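You operate a simulated robot arm through the tools that you are given. There is no shell and no other tool.

You run a simulated robot arm. Do the job below in one go: nothing can be reset, and whatever is moved stays where it is left.

## Task
Warm and stir the glue tank, then feed the glue tray to MAX.
Fine: heat as the glue card says, stir till the streaks are gone, heater and stirrer off at the end, spill nothing.

It is judged by the outcome, as a careful person would: the job done as asked, and still so three seconds after it is handed in. It fails if anything else is knocked over, pushed out of place, dropped, spilled or broken.

## Robot
A 7-joint arm with a three-finger gripper, fixed in place. Base frame: the origin is at the foot of the arm, x ahead of it, y to its left, z up. Units: m, rad, N and s.
Its first joint turns from -2.897 to 2.897 rad. Payload 2.69 kg.
The TCP is the grasp point between the finger pads, 0.03 m short of the fingertips. In the tool frame z runs along the fingers and y along their closing line. Largest opening 0.128 m; the body of the gripper starts 0.117 m behind the TCP.
Orientation is that of the tool frame in the base frame, as a unit quaternion [x, y, z, w]. With the fingers straight down and closing along the base's y, the tool's x points along the base's -x, its y along +y and its z along -z.

## Interface
- The arm moves only by the tool apply_moves. Its argument "targets" is a list that holds one entry, the list of rows, each a list of 6 numbers: the shift along the tool's x, y, z in units of 300 mm (1.0 is 300 mm), then the turn, a rotation vector about the tool's x, y, z in units of 90 degrees (1.0 is 90 degrees). In form: [[[dx, dy, dz, rx, ry, rz], ...]]. A call has 1 to 20 rows; each row is the pose to reach, as a shift and turn from the pose commanded when the call began, along the tool's axes at that moment. "jaw" is the opening, from 0 (shut) to 1 (fully open), set as the call begins (left out, the last holds). A call with a number of a shift or a turn outside -1 to 1 is refused whole. Each row takes 0.2 s and may step no farther than 0.05 m and 0.15 rad from the row before; otherwise, or with a gripper value out of range, the whole call is refused. A pose out of reach is approached as far as the arm can. The call stops where the force on the tool passes 70 N (or 10 N more than at its start, if that is more) or the arm is blocked; 0.2 s more then pass. The fingers move at their own pace and stop on an object; they squeeze with about 28 N. The grip force told is the motor's: it shows also when the fingers shut on nothing. Time passes only in rows, and 0.2 s behind the last, so rows that repeat a pose let the fingers close. It gives the time, the measured TCP pose, the force on the tool (base axes), the opening and the grip force at its end, in the units of the frame above (readings bear some noise), with the torque about the TCP (base axes, N m) and any sound that the robot's microphone picked up, and new pictures: "pictures" is both (left out), scene, wrist or none.
- Cameras (640 x 400 px; columns grow to the right, rows downward): "scene" is fixed at [0.0378, -0.4963, 1.3608]; the picture's right is [0.63, -0.78, 0.00], its down [-0.40, -0.32, -0.86] and it looks along [0.67, 0.54, -0.52] (base axes); focal length 361 px, centre (320, 200). "wrist" rides on the gripper at [0.058, 0.054, -0.131] in the tool frame; the picture's right is [-0.68, 0.74, 0.00], its down [-0.62, -0.57, -0.55] and it looks along [-0.40, -0.37, 0.84] (tool axes); focal length 234 px, centre (320, 200). There is no depth. A picture from a camera that has moved, and an enlarged one, comes with that camera's place and axes in the base frame and with its lens. The place of the scene camera against the robot may be out by one fixed shift of up to 0.018 m in any direction.
- raise_lower(by): slides the trunk up (or, below 0, down) by that many m; the arm rides with it, the base frame stays. It gives what a move gives, with no picture.
- enlarge(camera, box): a new picture of the part [left, top, right, bottom] of that camera's present view, enlarged. It takes no simulated time.
- finish_job(): hands the job in; it is judged then, once.

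Nothing tells you positions but the pictures and the camera data. Unless the task says otherwise, let go and move clear before handing in.

The tools are called after "Emit:" by a JSON object that holds its "api" and its "payload". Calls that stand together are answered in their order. apply_moves: Moves the arm, as the interface text tells. Its arguments: {"type":"object","properties":{"targets":{"type":"array","items":{"type":"array","items":{"type":"array","items":{"type":"number"}}}},"jaw":{"type":"number"},"pictures":{"type":"string","enum":["both","scene","wrist","none"]}},"required":["targets"]} The other tools are called the same way: raise_lower (by) slides the trunk up or down; enlarge (camera, box) takes an enlarged picture of a part of a camera's view; finish_job () hands the job in.

At the start:

```text
time_s: 0.0
ee_pos: [0.7112, 0.3778, 0.8768]
tcp_rot: [0.0, 1.0, 0.0, 0.0]
force: [0.5, 0.1, 0.4]
ft_torque: [0.02, -0.01, 0.02]
finger_gap: 0.128
grasp_force: 0.1
trunk travel left (down, up): [-0.15, 0.2]
```

scene: 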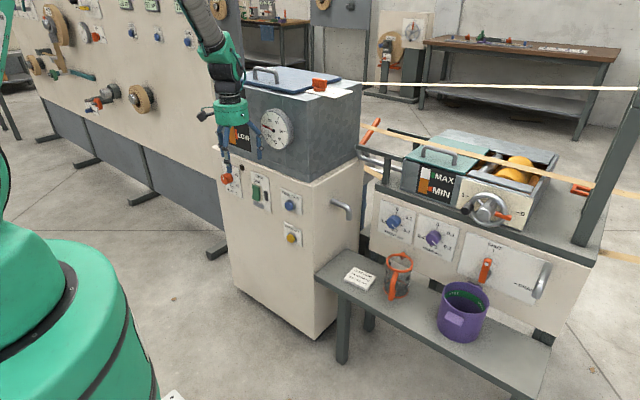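
wrist: 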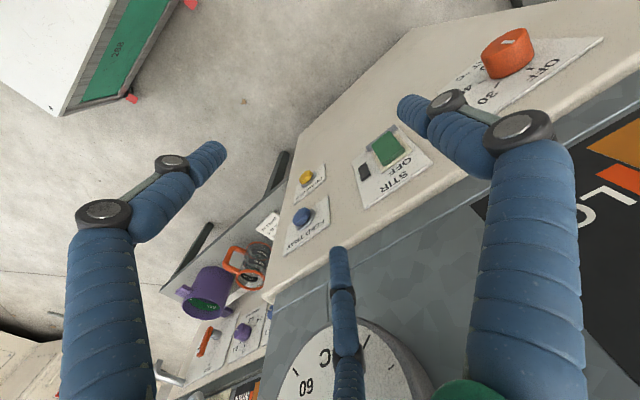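

I see a glue tank cabinet with a dial gauge, a red rotary heater knob, a green STIR rocker, blue and yellow buttons. To the right is a tray machine with MAX/MIN marks, and a bench with a card, a jug and a purple pot. I'll look closer before moving.

Emit:
{"api": "enlarge", "payload": {"camera": "scene", "box": [200, 60, 360, 160]}}

Emit:
{"api": "enlarge", "payload": {"camera": "scene", "box": [210, 150, 370, 250]}}

Emit:
{"api": "enlarge", "payload": {"camera": "scene", "box": [320, 240, 448, 320]}}

Emit:
{"api": "enlarge", "payload": {"camera": "scene", "box": [360, 120, 600, 270]}}

Emit:
{"api": "enlarge", "payload": {"camera": "wrist", "box": [320, 0, 640, 200]}}

Emit:
{"api": "enlarge", "payload": {"camera": "wrist", "box": [160, 130, 360, 400]}}

```text
4.00 times, centred on (280, 110) of scene
camera zoom: at [0.0378, -0.4963, 1.3608], right [0.63, -0.78, 0.0], down [-0.4, -0.32, -0.86], along [0.67, 0.54, -0.52], focal length 1445 px, centre (480, 560)
```

zoom: 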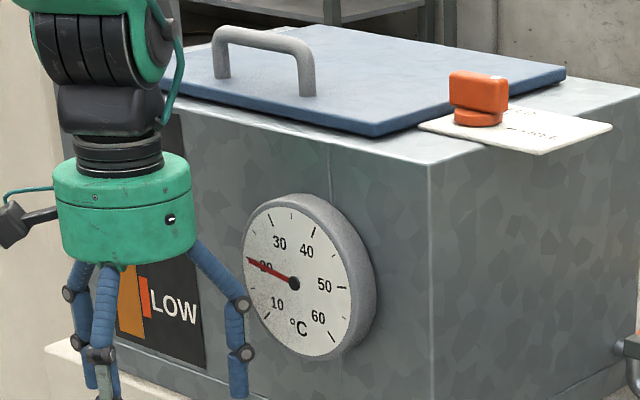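

```text
4.00 times, centred on (290, 200) of scene
camera zoom: at [0.0378, -0.4963, 1.3608], right [0.63, -0.78, 0.0], down [-0.4, -0.32, -0.86], along [0.67, 0.54, -0.52], focal length 1445 px, centre (440, 200)
```

zoom: 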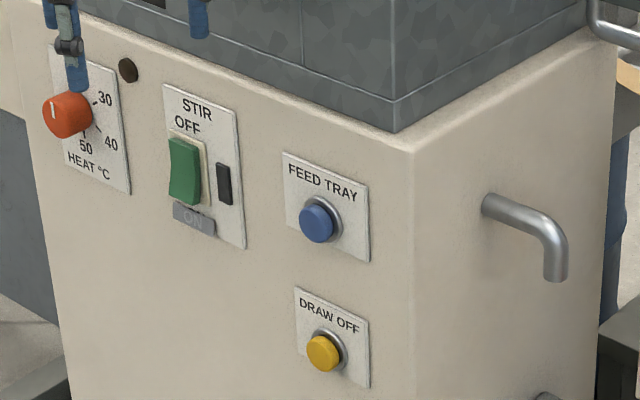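

```text
5.00 times, centred on (384, 280) of scene
camera zoom: at [0.0378, -0.4963, 1.3608], right [0.63, -0.78, 0.0], down [-0.4, -0.32, -0.86], along [0.67, 0.54, -0.52], focal length 1806 px, centre (0, -200)
```

zoom: 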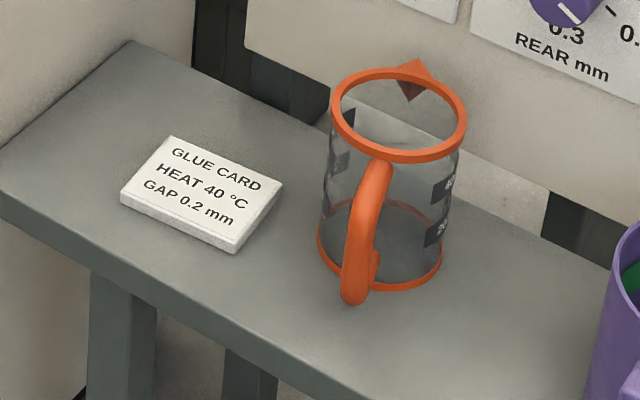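

```text
2.67 times, centred on (480, 195) of scene
camera zoom: at [0.0378, -0.4963, 1.3608], right [0.63, -0.78, 0.0], down [-0.4, -0.32, -0.86], along [0.67, 0.54, -0.52], focal length 963 px, centre (-107, 213)
```

zoom: 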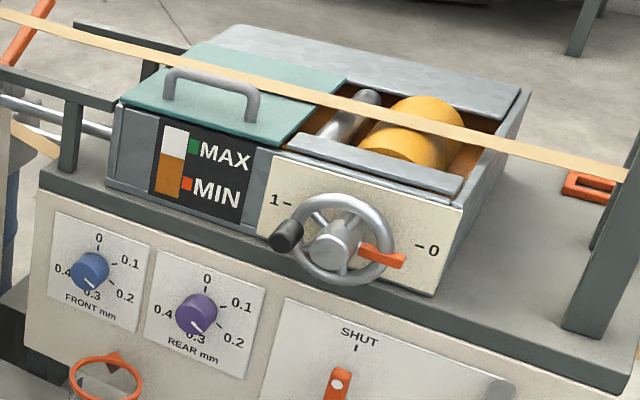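

```text
2.00 times, centred on (480, 100) of wrist
camera zoom: at [0.6528, 0.4326, 1.0074], right [0.68, 0.74, 0.0], down [0.62, -0.57, 0.55], along [0.4, -0.37, -0.84], focal length 468 px, centre (0, 400)
```

zoom: 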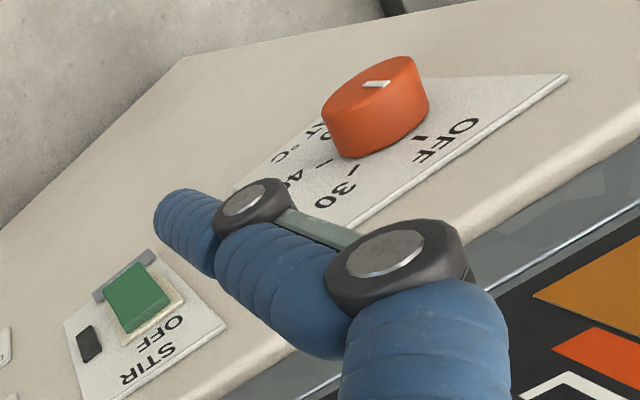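

```text
1.48 times, centred on (260, 265) of wrist
camera zoom: at [0.6528, 0.4326, 1.0074], right [0.68, 0.74, 0.0], down [0.62, -0.57, 0.55], along [0.4, -0.37, -0.84], focal length 347 px, centre (409, 104)
```

zoom: 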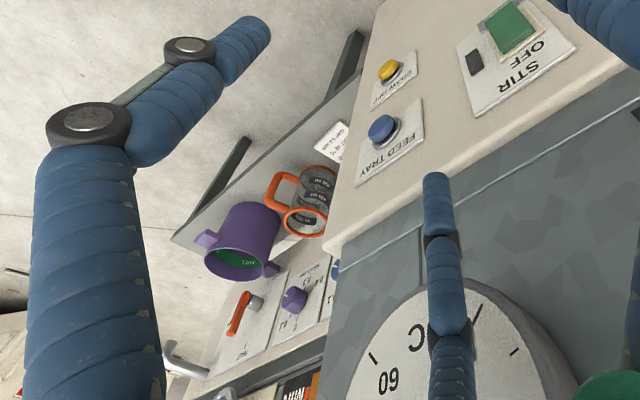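

The card says HEAT 40 °C, and the gauge reads about 20 °C. Next I'll read the remaining labels: the top valve, the shut lever, the tank level and the tray.

Emit:
{"api": "enlarge", "payload": {"camera": "scene", "box": [300, 65, 364, 105]}}

Emit:
{"api": "enlarge", "payload": {"camera": "scene", "box": [450, 210, 562, 280]}}

Emit:
{"api": "enlarge", "payload": {"camera": "scene", "box": [340, 110, 468, 190]}}

Emit:
{"api": "enlarge", "payload": {"camera": "scene", "box": [425, 270, 505, 345]}}

Emit:
{"api": "enlarge", "payload": {"camera": "scene", "box": [215, 155, 279, 210]}}

Emit:
{"api": "enlarge", "payload": {"camera": "wrist", "box": [480, 80, 640, 240]}}

Emit:
{"api": "enlarge", "payload": {"camera": "wrist", "box": [280, 100, 440, 260]}}

```text
10.00 times, centred on (332, 85) of scene
camera zoom: at [0.0378, -0.4963, 1.3608], right [0.63, -0.78, 0.0], down [-0.4, -0.32, -0.86], along [0.67, 0.54, -0.52], focal length 3611 px, centre (200, 1350)
```

zoom: 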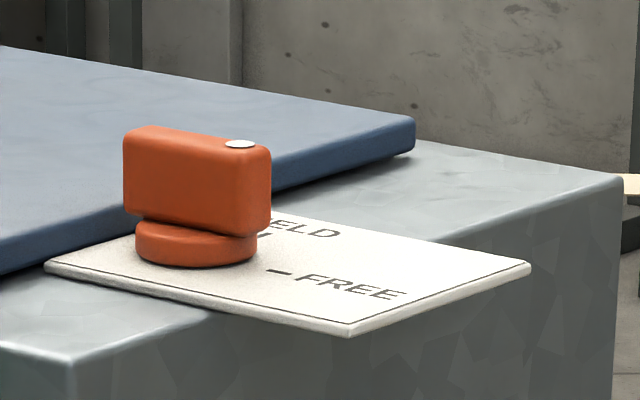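

```text
5.71 times, centred on (506, 245) of scene
camera zoom: at [0.0378, -0.4963, 1.3608], right [0.63, -0.78, 0.0], down [-0.4, -0.32, -0.86], along [0.67, 0.54, -0.52], focal length 2064 px, centre (-743, -57)
```

zoom: 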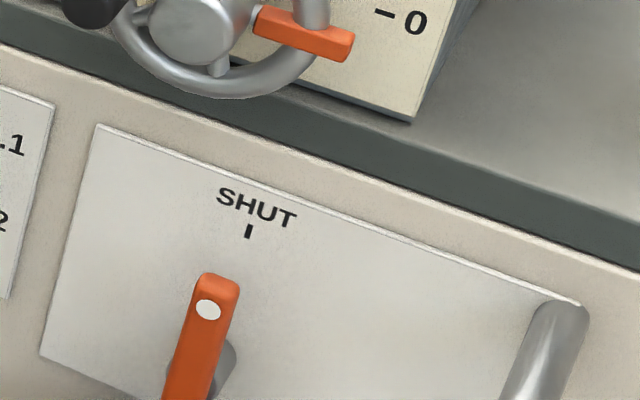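

```text
5.00 times, centred on (404, 150) of scene
camera zoom: at [0.0378, -0.4963, 1.3608], right [0.63, -0.78, 0.0], down [-0.4, -0.32, -0.86], along [0.67, 0.54, -0.52], focal length 1806 px, centre (-100, 450)
```

zoom: 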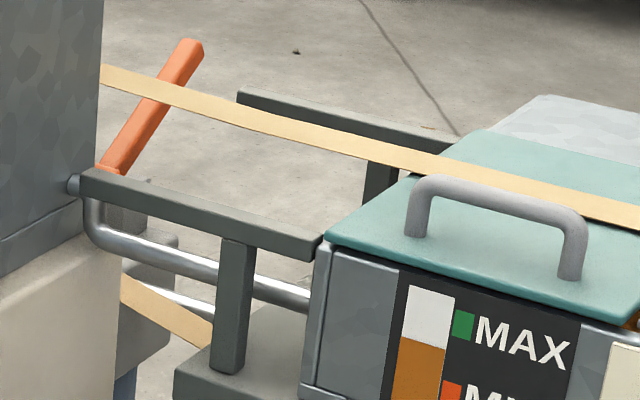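

```text
5.33 times, centred on (465, 308) of scene
camera zoom: at [0.0378, -0.4963, 1.3608], right [0.63, -0.78, 0.0], down [-0.4, -0.32, -0.86], along [0.67, 0.54, -0.52], focal length 1926 px, centre (-453, -373)
```

zoom: 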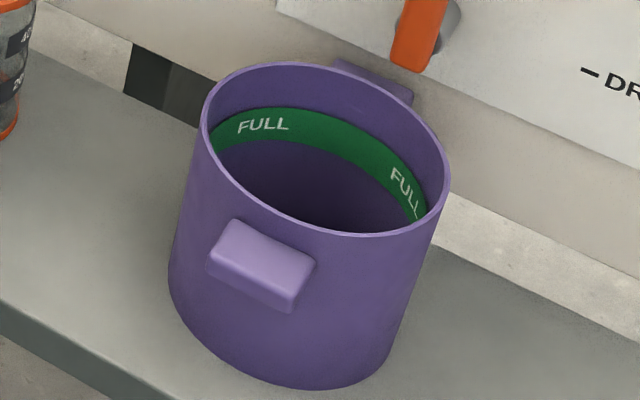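

```text
7.27 times, centred on (247, 182) of scene
camera zoom: at [0.0378, -0.4963, 1.3608], right [0.63, -0.78, 0.0], down [-0.4, -0.32, -0.86], along [0.67, 0.54, -0.52], focal length 2626 px, centre (851, 327)
```

zoom: 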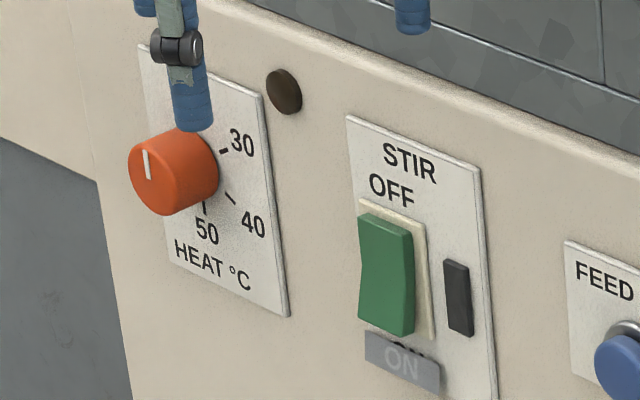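

```text
2.50 times, centred on (560, 160) of wrist
camera zoom: at [0.6528, 0.4326, 1.0074], right [0.68, 0.74, 0.0], down [0.62, -0.57, 0.55], along [0.4, -0.37, -0.84], focal length 585 px, centre (-280, 300)
```

zoom: 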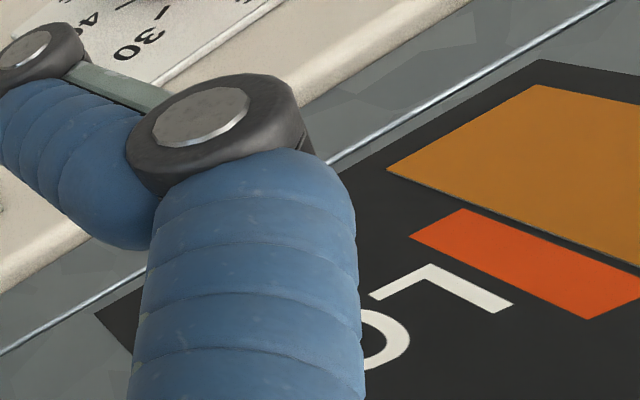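

```text
2.50 times, centred on (360, 180) of wrist
camera zoom: at [0.6528, 0.4326, 1.0074], right [0.68, 0.74, 0.0], down [0.62, -0.57, 0.55], along [0.4, -0.37, -0.84], focal length 585 px, centre (220, 250)
```

zoom: 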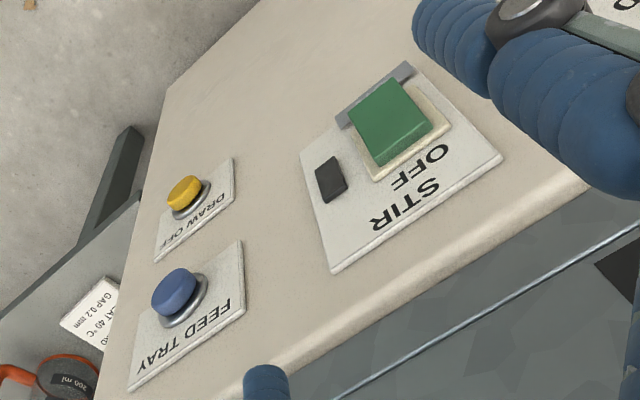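

The heat knob (red) is near (0.78, 0.57, 0.72), the STIR rocker near (0.80, 0.42, 0.70) and the FEED button near (0.80, 0.257, 0.70), all on a panel facing -x. I'll back away and turn the tool to point forward, so I can see the panel square on.

Emit:
{"api": "apply_moves", "payload": {"targets": [[[0.06, 0.02, 0.0, 0, -0.083, 0], [0.12, 0.04, 0.0, 0, -0.167, 0], [0.18, 0.06, 0.0, 0, -0.25, 0], [0.24, 0.08, 0.0, 0, -0.333, 0], [0.3, 0.1, 0.0, 0, -0.417, 0], [0.36, 0.12, 0.02, 0, -0.5, 0], [0.42, 0.14, 0.04, 0, -0.583, 0], [0.48, 0.16, 0.06, 0, -0.667, 0], [0.54, 0.18, 0.08, 0, -0.75, 0], [0.6, 0.2, 0.1, 0, -0.833, 0], [0.66, 0.22, 0.12, 0, -0.917, 0], [0.7, 0.24, 0.14, 0, -1.0, 0], [0.7, 0.24, 0.14, 0, -1.0, 0]]], "jaw": 1, "pictures": "both"}}

```text
time_s: 2.8
ee_pos: [0.501, 0.4515, 0.8327]
tcp_rot: [0.0, 0.706, 0.0, 0.708]
force: [0.2, 0.4, 0.9]
ft_torque: [-0.01, -0.04, -0.05]
finger_gap: 0.1281
grasp_force: 0.1
trunk travel left (down, up): [-0.15, 0.2]
camera wrist: at [0.3708, 0.5062, 0.775], right [0.0, 0.74, 0.68], down [-0.55, -0.57, 0.62], along [0.84, -0.37, 0.41], focal length 234 px, centre (320, 200)
```

scene: 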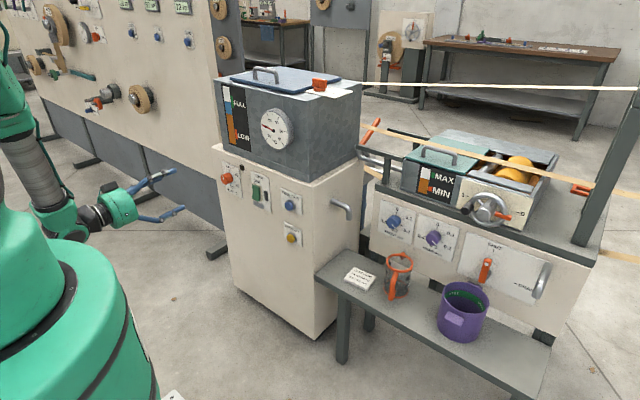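
wrist: 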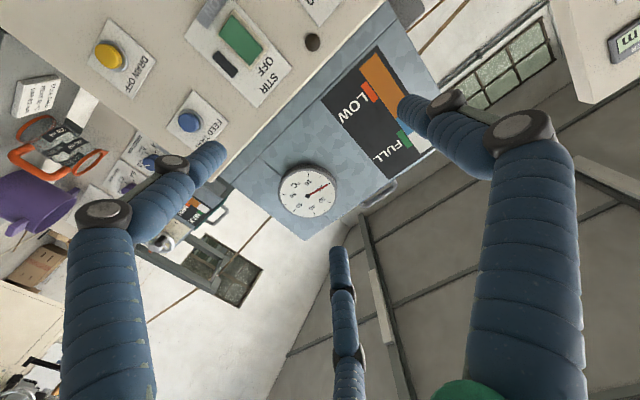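

The arm now points forward and the scene camera has a clear view of the panel. I'll zoom in on the controls and the gauges.

Emit:
{"api": "enlarge", "payload": {"camera": "scene", "box": [210, 150, 274, 190]}}

Emit:
{"api": "enlarge", "payload": {"camera": "scene", "box": [240, 165, 320, 250]}}

Emit:
{"api": "enlarge", "payload": {"camera": "scene", "box": [210, 75, 306, 155]}}

Emit:
{"api": "enlarge", "payload": {"camera": "wrist", "box": [200, 0, 440, 240]}}

Emit:
{"api": "enlarge", "payload": {"camera": "scene", "box": [405, 155, 469, 205]}}

```text
10.00 times, centred on (242, 170) of scene
camera zoom: at [0.0378, -0.4963, 1.3608], right [0.63, -0.78, 0.0], down [-0.4, -0.32, -0.86], along [0.67, 0.54, -0.52], focal length 3611 px, centre (1100, 500)
```

zoom: 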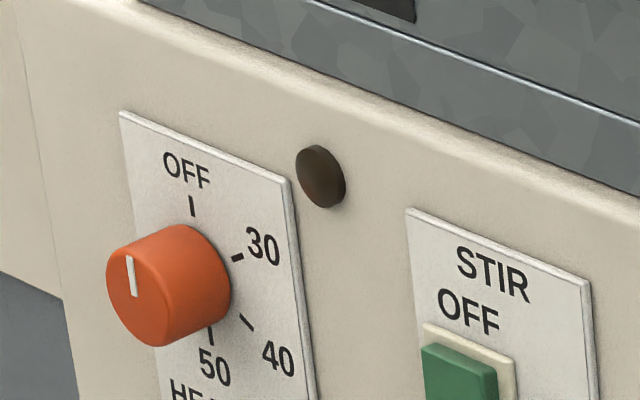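

```text
4.71 times, centred on (280, 208) of scene
camera zoom: at [0.0378, -0.4963, 1.3608], right [0.63, -0.78, 0.0], down [-0.4, -0.32, -0.86], along [0.67, 0.54, -0.52], focal length 1700 px, centre (508, 165)
```

zoom: 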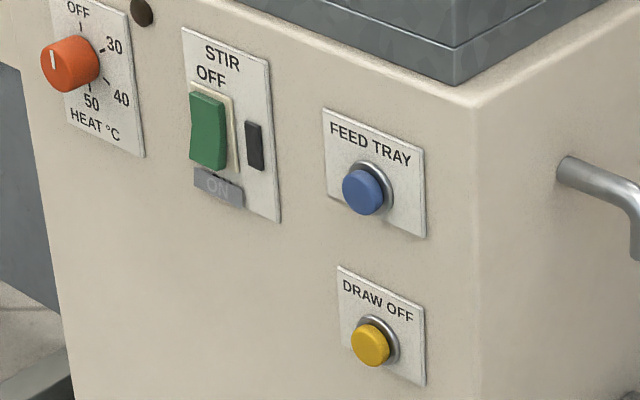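

```text
5.00 times, centred on (258, 115) of scene
camera zoom: at [0.0378, -0.4963, 1.3608], right [0.63, -0.78, 0.0], down [-0.4, -0.32, -0.86], along [0.67, 0.54, -0.52], focal length 1806 px, centre (630, 625)
```

zoom: 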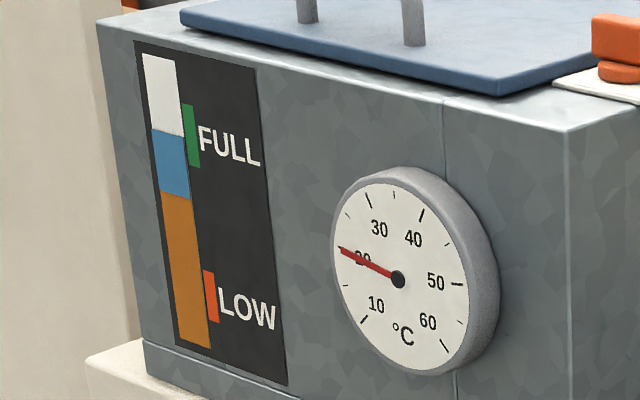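

```text
1.67 times, centred on (320, 120) of wrist
camera zoom: at [0.3708, 0.5062, 0.775], right [0.0, 0.74, 0.68], down [-0.55, -0.57, 0.62], along [0.84, -0.37, 0.41], focal length 390 px, centre (320, 333)
```

zoom: 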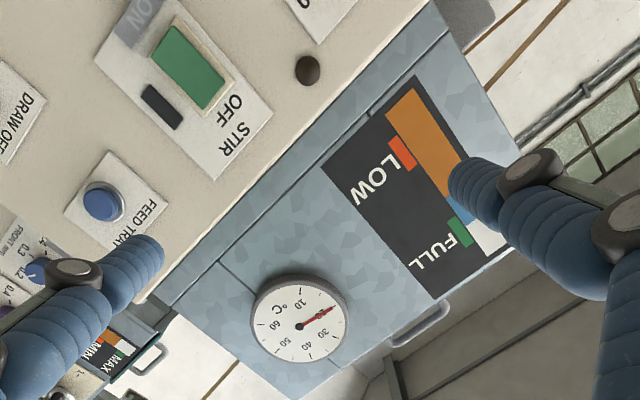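

```text
8.00 times, centred on (437, 180) of scene
camera zoom: at [0.0378, -0.4963, 1.3608], right [0.63, -0.78, 0.0], down [-0.4, -0.32, -0.86], along [0.67, 0.54, -0.52], focal length 2889 px, centre (-616, 360)
```

zoom: 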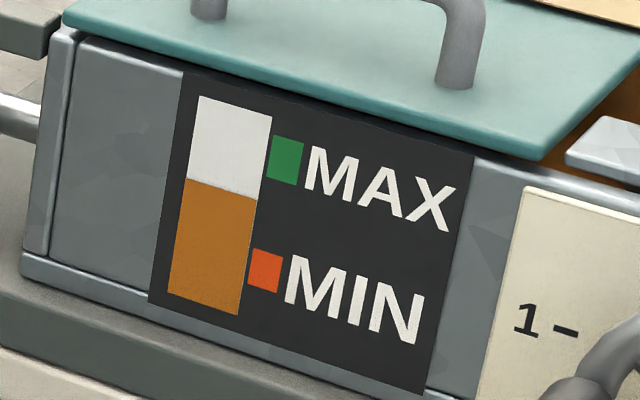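

The sight glass shows glue below a separate blue layer, so it needs stirring. The thermometer reads about 20 °C and the tray is below MAX. Before I start, I want to look at the HELD/FREE knob on top of the tank, so I'll move the wrist camera above it.

Emit:
{"api": "apply_moves", "payload": {"targets": [[[-0.083, 0, 0.02, 0, 0.083, 0], [-0.167, 0, 0.04, 0, 0.167, 0], [-0.25, 0, 0.06, 0, 0.25, 0], [-0.333, 0, 0.08, 0, 0.333, 0], [-0.417, 0, 0.1, 0, 0.417, 0], [-0.5, 0, 0.12, 0, 0.5, 0], [-0.583, 0, 0.14, 0, 0.583, 0], [-0.667, 0, 0.16, 0, 0.667, 0], [-0.75, 0, 0.18, 0, 0.75, 0], [-0.833, 0, 0.2, 0, 0.833, 0], [-0.917, 0, 0.22, 0, 0.917, 0], [-1.0, 0, 0.24, 0, 1.0, 0], [-1.0, 0, 0.24, 0, 1.0, 0]]], "pictures": "both"}}

```text
time_s: 5.6
ee_pos: [0.5719, 0.4503, 1.135]
tcp_rot: [0.0, 1.0, 0.0, 0.0]
force: [0.3, 0.0, -0.6]
ft_torque: [0.0, 0.01, -0.01]
finger_gap: 0.1281
grasp_force: 0.0
trunk travel left (down, up): [-0.15, 0.2]
camera wrist: at [0.514, 0.5046, 1.2654], right [0.68, 0.74, 0.0], down [0.62, -0.57, 0.55], along [0.4, -0.37, -0.84], focal length 234 px, centre (320, 200)
```

scene: 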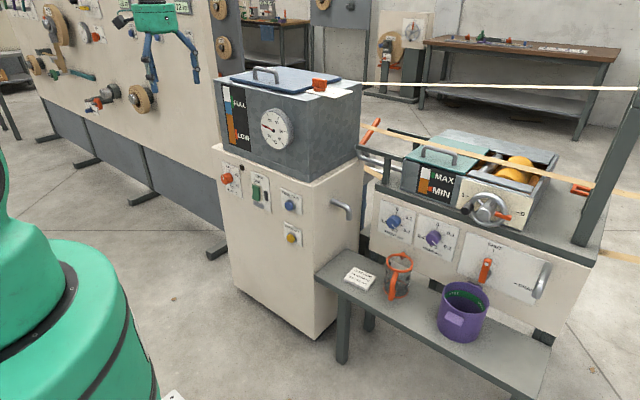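
wrist: 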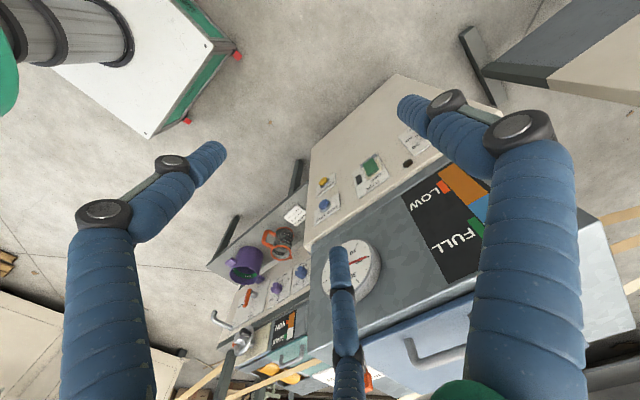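

Next I go up, then forward over the tank, to read the top knob label.

Emit:
{"api": "apply_moves", "payload": {"targets": [[[0, 0, -0.13, 0, 0, 0], [0, 0, -0.26, 0, 0, 0], [0, 0, -0.39, 0, 0, 0], [0, -0.05, -0.5, 0, 0, 0], [-0.1, -0.1, -0.5, 0, 0, 0], [-0.2, -0.15, -0.5, 0, 0, 0], [-0.3, -0.2, -0.5, 0, 0, 0], [-0.4, -0.25, -0.5, 0, 0, 0], [-0.5, -0.3, -0.5, 0, 0, 0], [-0.6, -0.35, -0.5, 0, 0, 0], [-0.68, -0.4, -0.5, 0, 0, 0], [-0.68, -0.4, -0.5, 0, 0, 0]]], "pictures": "both"}}

```text
time_s: 8.2
ee_pos: [0.779, 0.33, 1.2843]
tcp_rot: [0.0, 1.0, 0.0, 0.0]
force: [-0.6, -0.9, 0.4]
ft_torque: [0.02, 0.06, -0.03]
finger_gap: 0.1279
grasp_force: 0.0
trunk travel left (down, up): [-0.15, 0.2]
camera wrist: at [0.7202, 0.3846, 1.4146], right [0.68, 0.74, 0.0], down [0.62, -0.57, 0.55], along [0.4, -0.37, -0.84], focal length 234 px, centre (320, 200)
```

scene: 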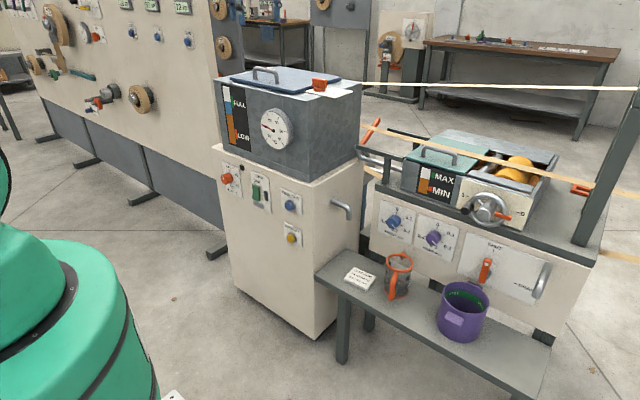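
wrist: 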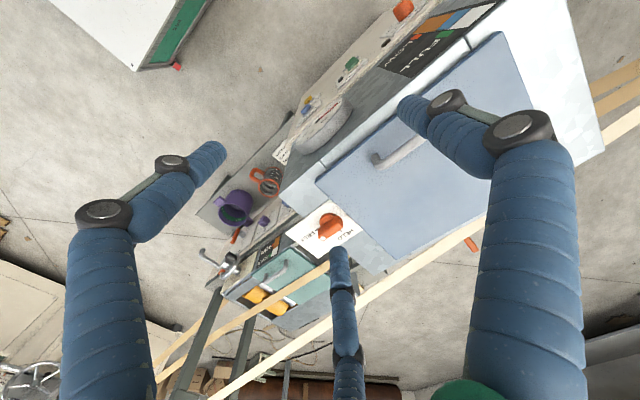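

Emit:
{"api": "enlarge", "payload": {"camera": "wrist", "box": [270, 180, 370, 260]}}

Emit:
{"api": "enlarge", "payload": {"camera": "wrist", "box": [200, 180, 440, 340]}}

Emit:
{"api": "enlarge", "payload": {"camera": "scene", "box": [245, 170, 277, 220]}}

```text
5.00 times, centred on (320, 220) of wrist
camera zoom: at [0.7202, 0.3846, 1.4146], right [0.68, 0.74, 0.0], down [0.62, -0.57, 0.55], along [0.4, -0.37, -0.84], focal length 1171 px, centre (320, 100)
```

zoom: 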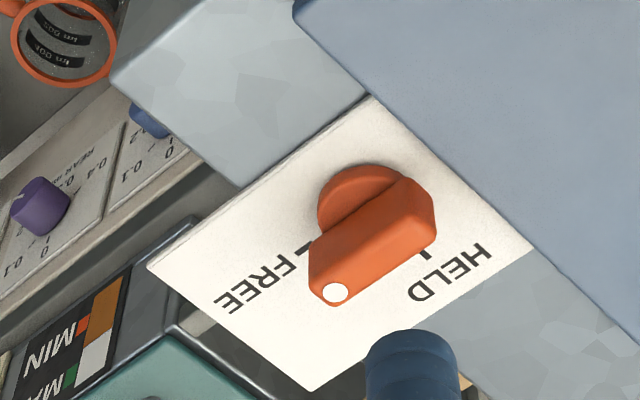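

```text
2.50 times, centred on (320, 260) of wrist
camera zoom: at [0.7202, 0.3846, 1.4146], right [0.68, 0.74, 0.0], down [0.62, -0.57, 0.55], along [0.4, -0.37, -0.84], focal length 585 px, centre (320, 50)
```

zoom: 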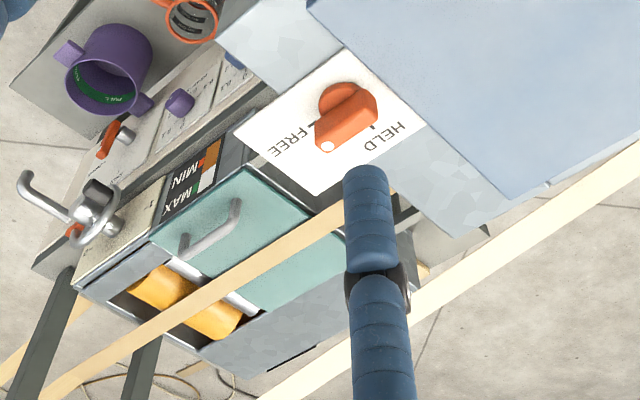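

```text
8.00 times, centred on (261, 195) of scene
camera zoom: at [0.0378, -0.4963, 1.3608], right [0.63, -0.78, 0.0], down [-0.4, -0.32, -0.86], along [0.67, 0.54, -0.52], focal length 2889 px, centre (792, 240)
```

zoom: 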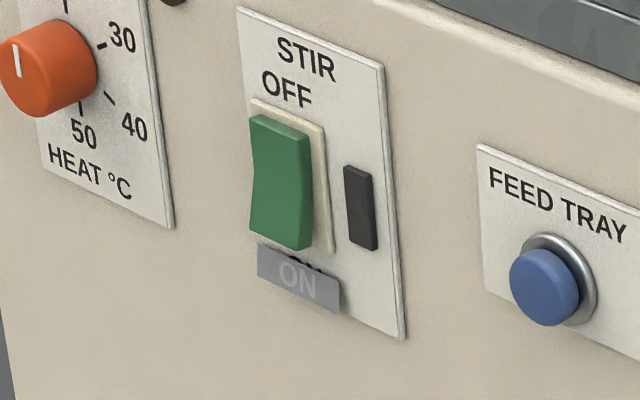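

The top knob points to FREE, and it is evidently the lid latch. A careful person would hold the lid before running the stirrer. The knob is at about (0.924, 0.217, 1.08) with its handle along y, so I'll hover over it with the jaws turned to close along x.

Emit:
{"api": "apply_moves", "payload": {"targets": [[[-0.04, -0.03, 0, 0, 0, 0.083], [-0.08, -0.06, 0, 0, 0, 0.167], [-0.12, -0.09, 0, 0, 0, 0.25], [-0.16, -0.12, 0, 0, 0, 0.333], [-0.2, -0.15, 0.02, 0, 0, 0.417], [-0.24, -0.18, 0.04, 0, 0, 0.5], [-0.28, -0.21, 0.06, 0, 0, 0.583], [-0.32, -0.24, 0.08, 0, 0, 0.667], [-0.36, -0.27, 0.1, 0, 0, 0.75], [-0.4, -0.3, 0.12, 0, 0, 0.833], [-0.44, -0.34, 0.14, 0, 0, 0.917], [-0.483, -0.377, 0.16, 0, 0, 1.0], [-0.483, -0.377, 0.18, 0, 0, 1.0]]], "pictures": "both"}}

```text
time_s: 11.0
ee_pos: [0.9217, 0.2157, 1.2311]
tcp_rot: [0.708, 0.707, 0.0, 0.0]
force: [0.4, -1.2, 0.3]
ft_torque: [0.03, 0.0, 0.04]
finger_gap: 0.1281
grasp_force: 0.1
trunk travel left (down, up): [-0.15, 0.2]
camera wrist: at [0.9759, 0.2756, 1.3603], right [0.74, -0.68, 0.0], down [-0.57, -0.61, 0.55], along [-0.37, -0.4, -0.84], focal length 234 px, centre (320, 200)
```

scene: 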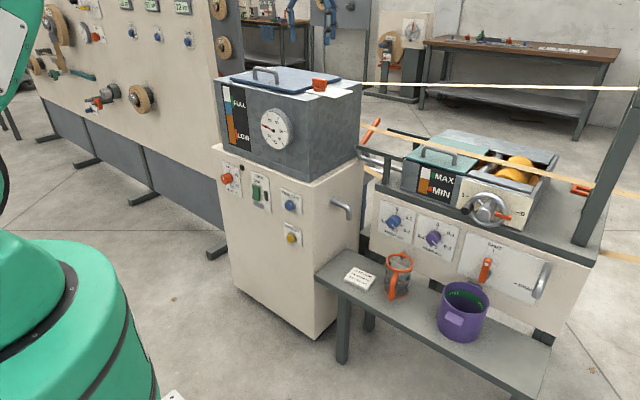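
wrist: 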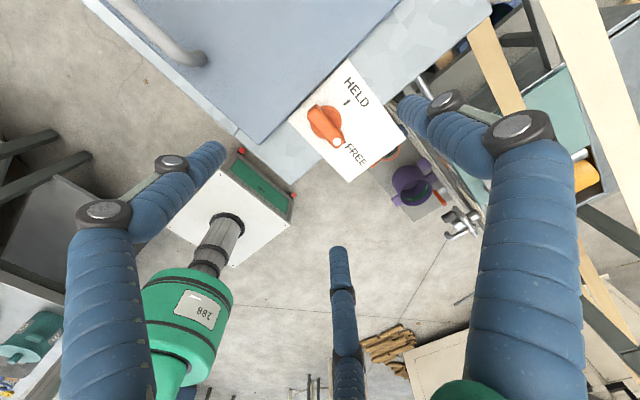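

Emit:
{"api": "enlarge", "payload": {"camera": "wrist", "box": [270, 50, 430, 200]}}

Emit:
{"api": "enlarge", "payload": {"camera": "scene", "box": [260, 0, 380, 100]}}

```text
2.67 times, centred on (350, 125) of wrist
camera zoom: at [0.9759, 0.2756, 1.3603], right [0.74, -0.68, 0.0], down [-0.57, -0.61, 0.55], along [-0.37, -0.4, -0.84], focal length 624 px, centre (240, 400)
```

zoom: 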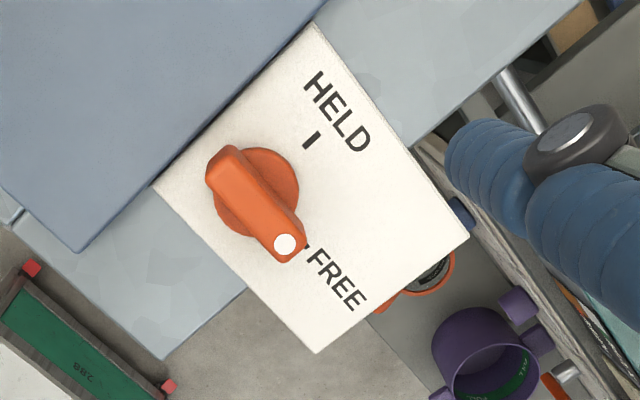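

```text
4.00 times, centred on (320, 50) of scene
camera zoom: at [0.0378, -0.4963, 1.3608], right [0.63, -0.78, 0.0], down [-0.4, -0.32, -0.86], along [0.67, 0.54, -0.52], focal length 1445 px, centre (320, 800)
```

zoom: 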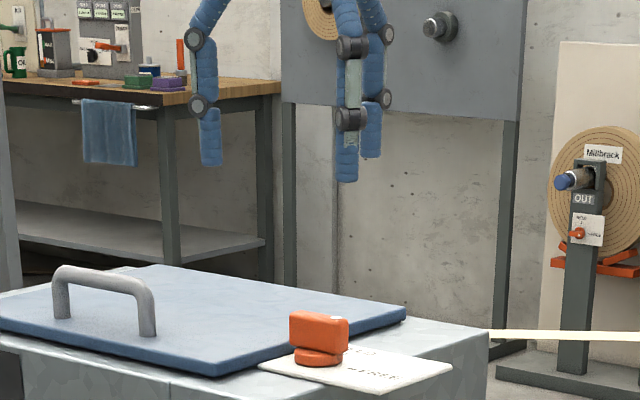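

The knob centre refines to about (0.930, 0.214), with the handle top at z≈1.10. I'll partly close the jaws, descend a little and check the alignment.

Emit:
{"api": "apply_moves", "payload": {"targets": [[[0, 0.01, 0.05, 0, 0, 0], [0, 0.02, 0.1, 0, 0, 0], [0, 0.027, 0.15, 0, 0, 0], [0, 0.027, 0.2, 0, 0, 0], [0, 0.027, 0.22, 0, 0, 0]]], "jaw": 0.42, "pictures": "both"}}

```text
time_s: 12.2
ee_pos: [0.9306, 0.2161, 1.1649]
tcp_rot: [0.707, 0.707, -0.001, 0.0]
force: [0.0, 0.5, 0.2]
ft_torque: [-0.06, 0.03, 0.01]
finger_gap: 0.0537
grasp_force: 0.1
trunk travel left (down, up): [-0.15, 0.2]
camera wrist: at [0.9845, 0.2756, 1.2953], right [0.74, -0.68, 0.0], down [-0.57, -0.62, 0.55], along [-0.37, -0.4, -0.84], focal length 234 px, centre (320, 200)
```

scene: 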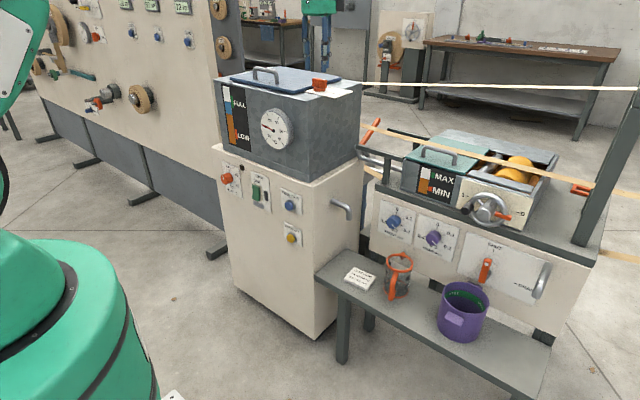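
wrist: 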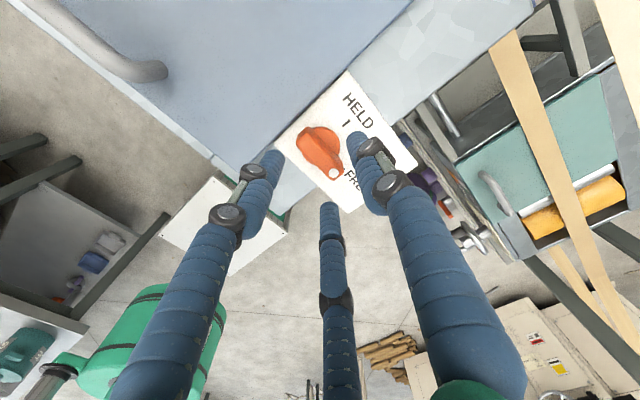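

The fingers straddle the knob. I'll go down to the handle and close on it.

Emit:
{"api": "apply_moves", "payload": {"targets": [[[0, 0, 0.05, 0, 0, 0], [0, 0, 0.1, 0, 0, 0], [0, 0, 0.14, 0, 0, 0], [0, 0, 0.185, 0, 0, 0]]], "jaw": 0.42, "pictures": "both"}}

```text
time_s: 13.2
ee_pos: [0.9322, 0.216, 1.1138]
tcp_rot: [0.708, 0.706, 0.002, 0.001]
force: [-1.6, -1.6, 18.6]
ft_torque: [0.66, 0.46, 0.09]
finger_gap: 0.0547
grasp_force: 1.1
trunk travel left (down, up): [-0.15, 0.2]
camera wrist: at [0.9843, 0.2758, 1.2442], right [0.74, -0.68, 0.0], down [-0.57, -0.62, 0.54], along [-0.37, -0.4, -0.84], focal length 234 px, centre (320, 200)
```

scene: 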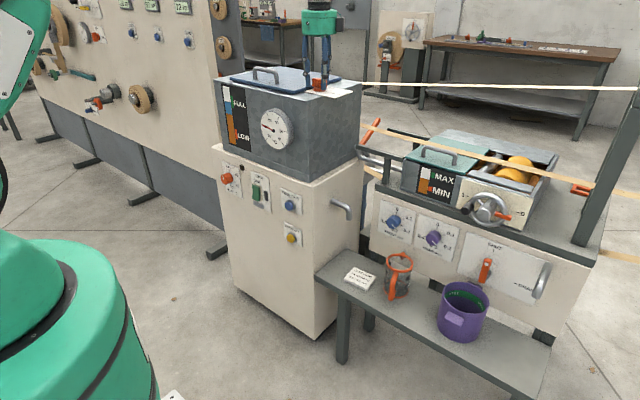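
wrist: 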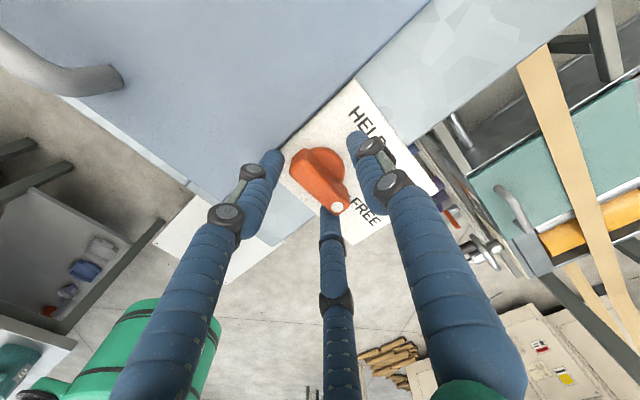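

The contact force places one of the three real fingertips on the lid edge. I'll lift off, narrow the jaws so that all the fingers clear the lid, and come down again.

Emit:
{"api": "apply_moves", "payload": {"targets": [[[0, 0, -0.05, 0, 0, 0], [0, 0, -0.1, 0, 0, 0], [0, 0, -0.1, 0, 0, 0]]], "jaw": 0.42, "pictures": "none"}}

Emit:
{"api": "apply_moves", "payload": {"targets": [[[0, 0, 0, 0, 0, 0], [0, 0, 0, 0, 0, 0]]], "jaw": 0.27, "pictures": "both"}}

```text
time_s: 14.0
ee_pos: [0.9299, 0.2163, 1.1391]
tcp_rot: [0.707, 0.708, 0.0, 0.0]
force: [-0.3, 0.7, 0.7]
ft_torque: [0.01, -0.02, 0.01]
finger_gap: 0.0538
grasp_force: 0.1
trunk travel left (down, up): [-0.15, 0.2]
```

```text
time_s: 14.6
ee_pos: [0.9291, 0.2165, 1.1388]
tcp_rot: [0.707, 0.707, -0.001, -0.001]
force: [-17.8, 2.0, -2.3]
ft_torque: [0.17, 0.54, -0.04]
finger_gap: 0.0409
grasp_force: 4.3
trunk travel left (down, up): [-0.15, 0.2]
camera wrist: at [0.9825, 0.2765, 1.2689], right [0.74, -0.68, 0.0], down [-0.56, -0.62, 0.55], along [-0.37, -0.4, -0.84], focal length 234 px, centre (320, 200)
```

scene: 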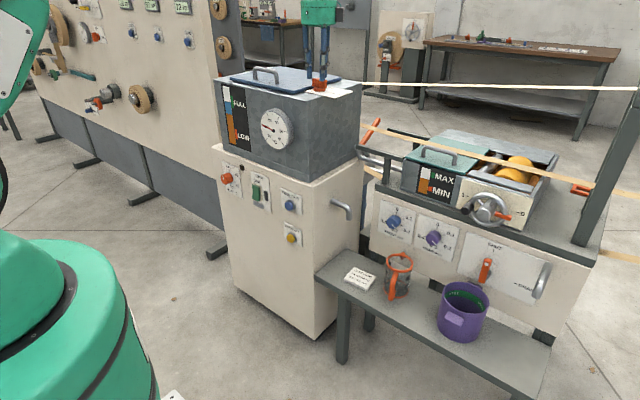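
wrist: 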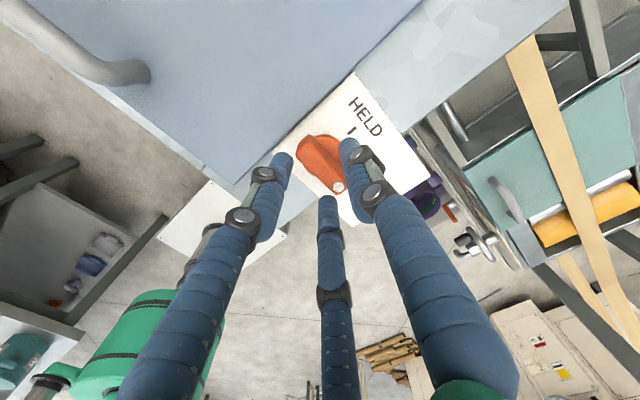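

Emit:
{"api": "enlarge", "payload": {"camera": "wrist", "box": [250, 100, 410, 220]}}

Emit:
{"api": "enlarge", "payload": {"camera": "scene", "box": [288, 40, 352, 100]}}

```text
3.33 times, centred on (330, 160) of wrist
camera zoom: at [0.9825, 0.2765, 1.2689], right [0.74, -0.68, 0.0], down [-0.56, -0.62, 0.55], along [-0.37, -0.4, -0.84], focal length 781 px, centre (287, 333)
```

zoom: 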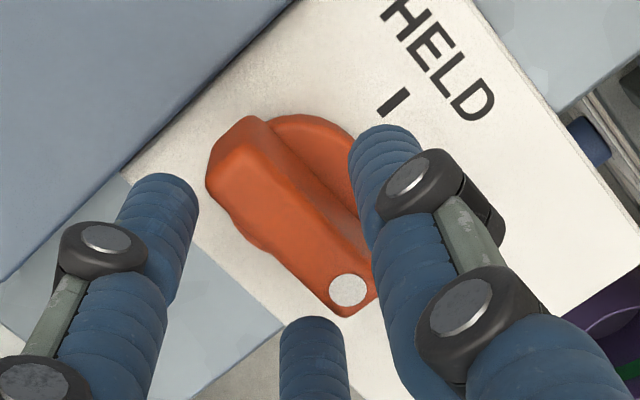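

```text
6.67 times, centred on (320, 70) of scene
camera zoom: at [0.0378, -0.4963, 1.3608], right [0.63, -0.78, 0.0], down [-0.4, -0.32, -0.86], along [0.67, 0.54, -0.52], focal length 2408 px, centre (320, 1067)
```

zoom: 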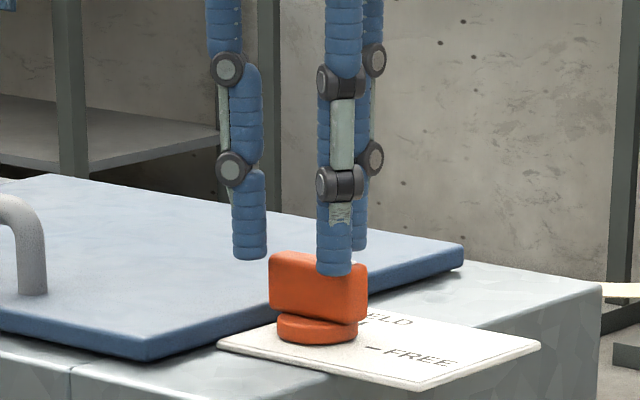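

The hand really has three fingers: one on the +y tool side and a pair opposite. The pair is already against the handle, so the TCP should sit about 6 mm toward -x. I'll open slightly, shift, go a little lower while staying above the lid, then grip.

Emit:
{"api": "apply_moves", "payload": {"targets": [[[0, 0, 0, 0, 0, 0], [-0.01, -0.02, 0, 0, 0, 0], [-0.015, -0.02, 0.025, 0, 0, 0], [-0.015, -0.02, 0.05, 0, 0, 0], [-0.015, -0.02, 0.05, 0, 0, 0]]], "jaw": 0.38, "pictures": "both"}}

Emit:
{"api": "enlarge", "payload": {"camera": "wrist", "box": [250, 100, 410, 220]}}

```text
time_s: 15.8
ee_pos: [0.9239, 0.2116, 1.1236]
tcp_rot: [0.707, 0.707, -0.001, 0.0]
force: [0.7, -0.5, -1.1]
ft_torque: [0.02, -0.01, -0.03]
finger_gap: 0.0488
grasp_force: 0.2
trunk travel left (down, up): [-0.15, 0.2]
camera wrist: at [0.9781, 0.271, 1.254], right [0.74, -0.68, 0.0], down [-0.57, -0.62, 0.55], along [-0.37, -0.4, -0.84], focal length 234 px, centre (320, 200)
```

scene: 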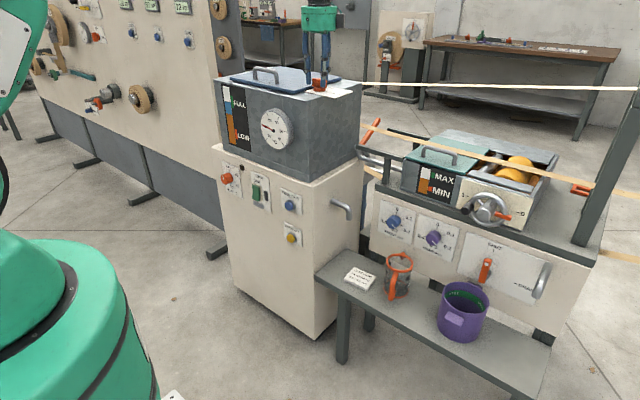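
wrist: 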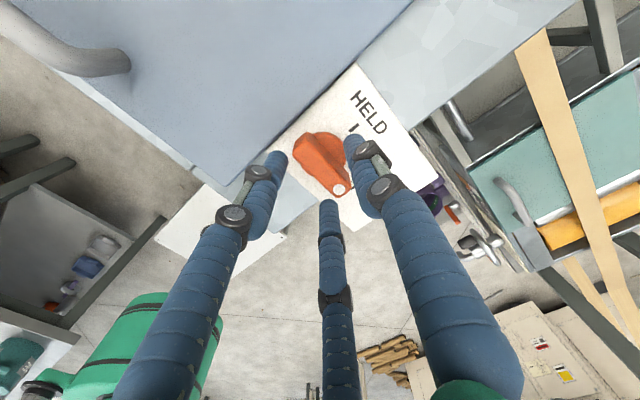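

```text
3.33 times, centred on (330, 160) of wrist
camera zoom: at [0.9781, 0.271, 1.254], right [0.74, -0.68, 0.0], down [-0.57, -0.62, 0.55], along [-0.37, -0.4, -0.84], focal length 781 px, centre (287, 333)
```

zoom: 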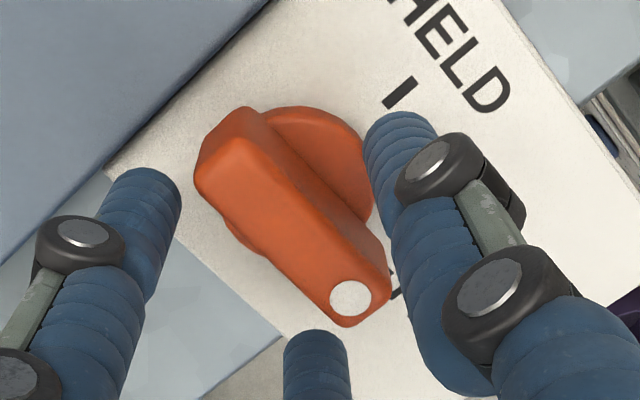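

The handle is between the single finger and the pair, with no contact yet. Now I grip.

Emit:
{"api": "apply_moves", "payload": {"targets": [[[0, 0, 0, 0, 0, 0], [0, 0, 0, 0, 0, 0], [0, 0, 0, 0, 0, 0]]], "jaw": 0, "pictures": "wrist"}}

Emit:
{"api": "enlarge", "payload": {"camera": "wrist", "box": [250, 100, 410, 220]}}

```text
time_s: 16.6
ee_pos: [0.9243, 0.2114, 1.1238]
tcp_rot: [0.707, 0.707, 0.0, -0.001]
force: [5.9, 0.1, -1.2]
ft_torque: [0.02, -0.25, 0.03]
finger_gap: 0.026
grasp_force: 44.9
trunk travel left (down, up): [-0.15, 0.2]
camera wrist: at [0.9785, 0.2709, 1.254], right [0.74, -0.68, 0.0], down [-0.57, -0.62, 0.55], along [-0.37, -0.4, -0.84], focal length 234 px, centre (320, 200)
```

wrist: 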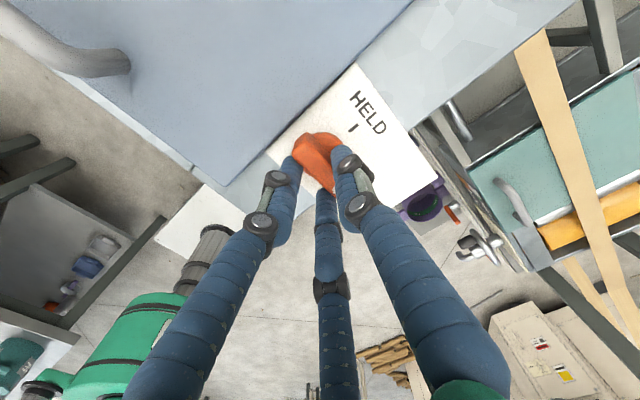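

```text
3.33 times, centred on (330, 160) of wrist
camera zoom: at [0.9785, 0.2709, 1.254], right [0.74, -0.68, 0.0], down [-0.57, -0.62, 0.55], along [-0.37, -0.4, -0.84], focal length 781 px, centre (287, 333)
```

zoom: 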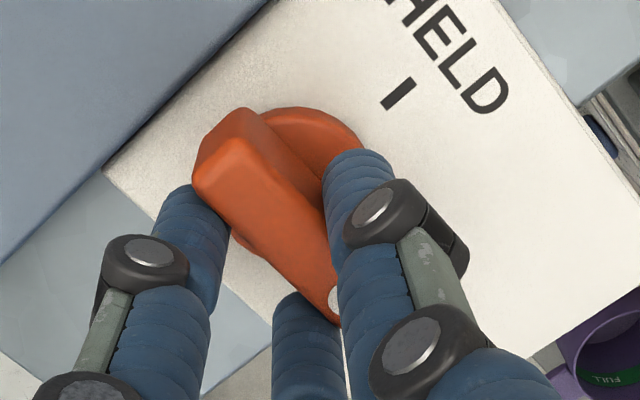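

It has a firm grip. Now I turn the latch 90° counter-clockwise, seen from above, from FREE (-y) to HELD (+x) about its own axis.

Emit:
{"api": "apply_moves", "payload": {"targets": [[[-0.0029, 0.0019, 0, 0, 0, -0.083], [-0.0056, 0.0042, 0, 0, 0, -0.167], [-0.0079, 0.0069, 0, 0, 0, -0.25], [-0.0099, 0.0098, 0, 0, 0, -0.333], [-0.0115, 0.0129, 0, 0, 0, -0.417], [-0.0126, 0.0163, 0, 0, 0, -0.5], [-0.0133, 0.0197, 0, 0, 0, -0.583], [-0.0135, 0.0232, 0, 0, 0, -0.667], [-0.0133, 0.0267, 0, 0, 0, -0.75], [-0.0127, 0.0302, 0, 0, 0, -0.833], [-0.0115, 0.0335, 0, 0, 0, -0.917], [-0.01, 0.0367, 0, 0, 0, -1.0], [-0.01, 0.0367, 0, 0, 0, -1.0]]], "jaw": 0, "pictures": "both"}}

Emit:
{"api": "enlarge", "payload": {"camera": "wrist", "box": [250, 100, 410, 220]}}

```text
time_s: 19.4
ee_pos: [0.9325, 0.2096, 1.1233]
tcp_rot: [0.0, 1.0, -0.001, -0.001]
force: [-26.6, 1.0, -13.4]
ft_torque: [0.14, 0.93, 0.15]
finger_gap: 0.0255
grasp_force: 45.0
trunk travel left (down, up): [-0.15, 0.2]
camera wrist: at [0.8754, 0.2641, 1.2542], right [0.68, 0.74, 0.0], down [0.62, -0.56, 0.55], along [0.4, -0.37, -0.84], focal length 234 px, centre (320, 200)
```

scene: 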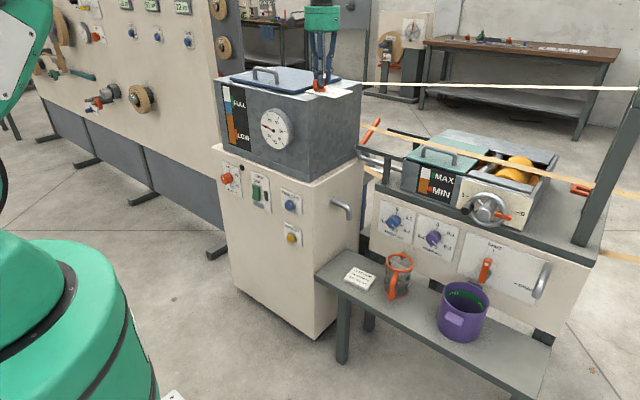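
wrist: 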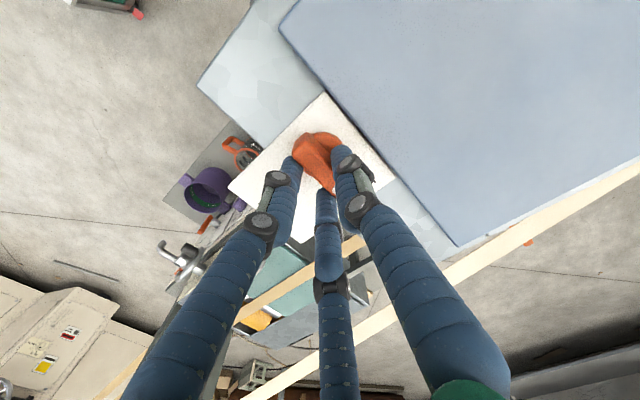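

```text
3.33 times, centred on (330, 160) of wrist
camera zoom: at [0.8754, 0.2641, 1.2542], right [0.68, 0.74, 0.0], down [0.62, -0.56, 0.55], along [0.4, -0.37, -0.84], focal length 781 px, centre (287, 333)
```

zoom: 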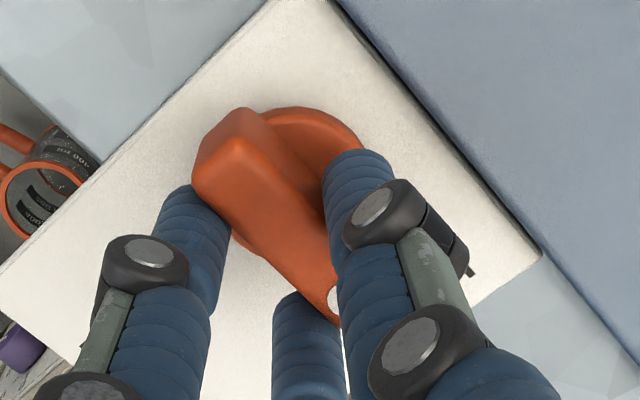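

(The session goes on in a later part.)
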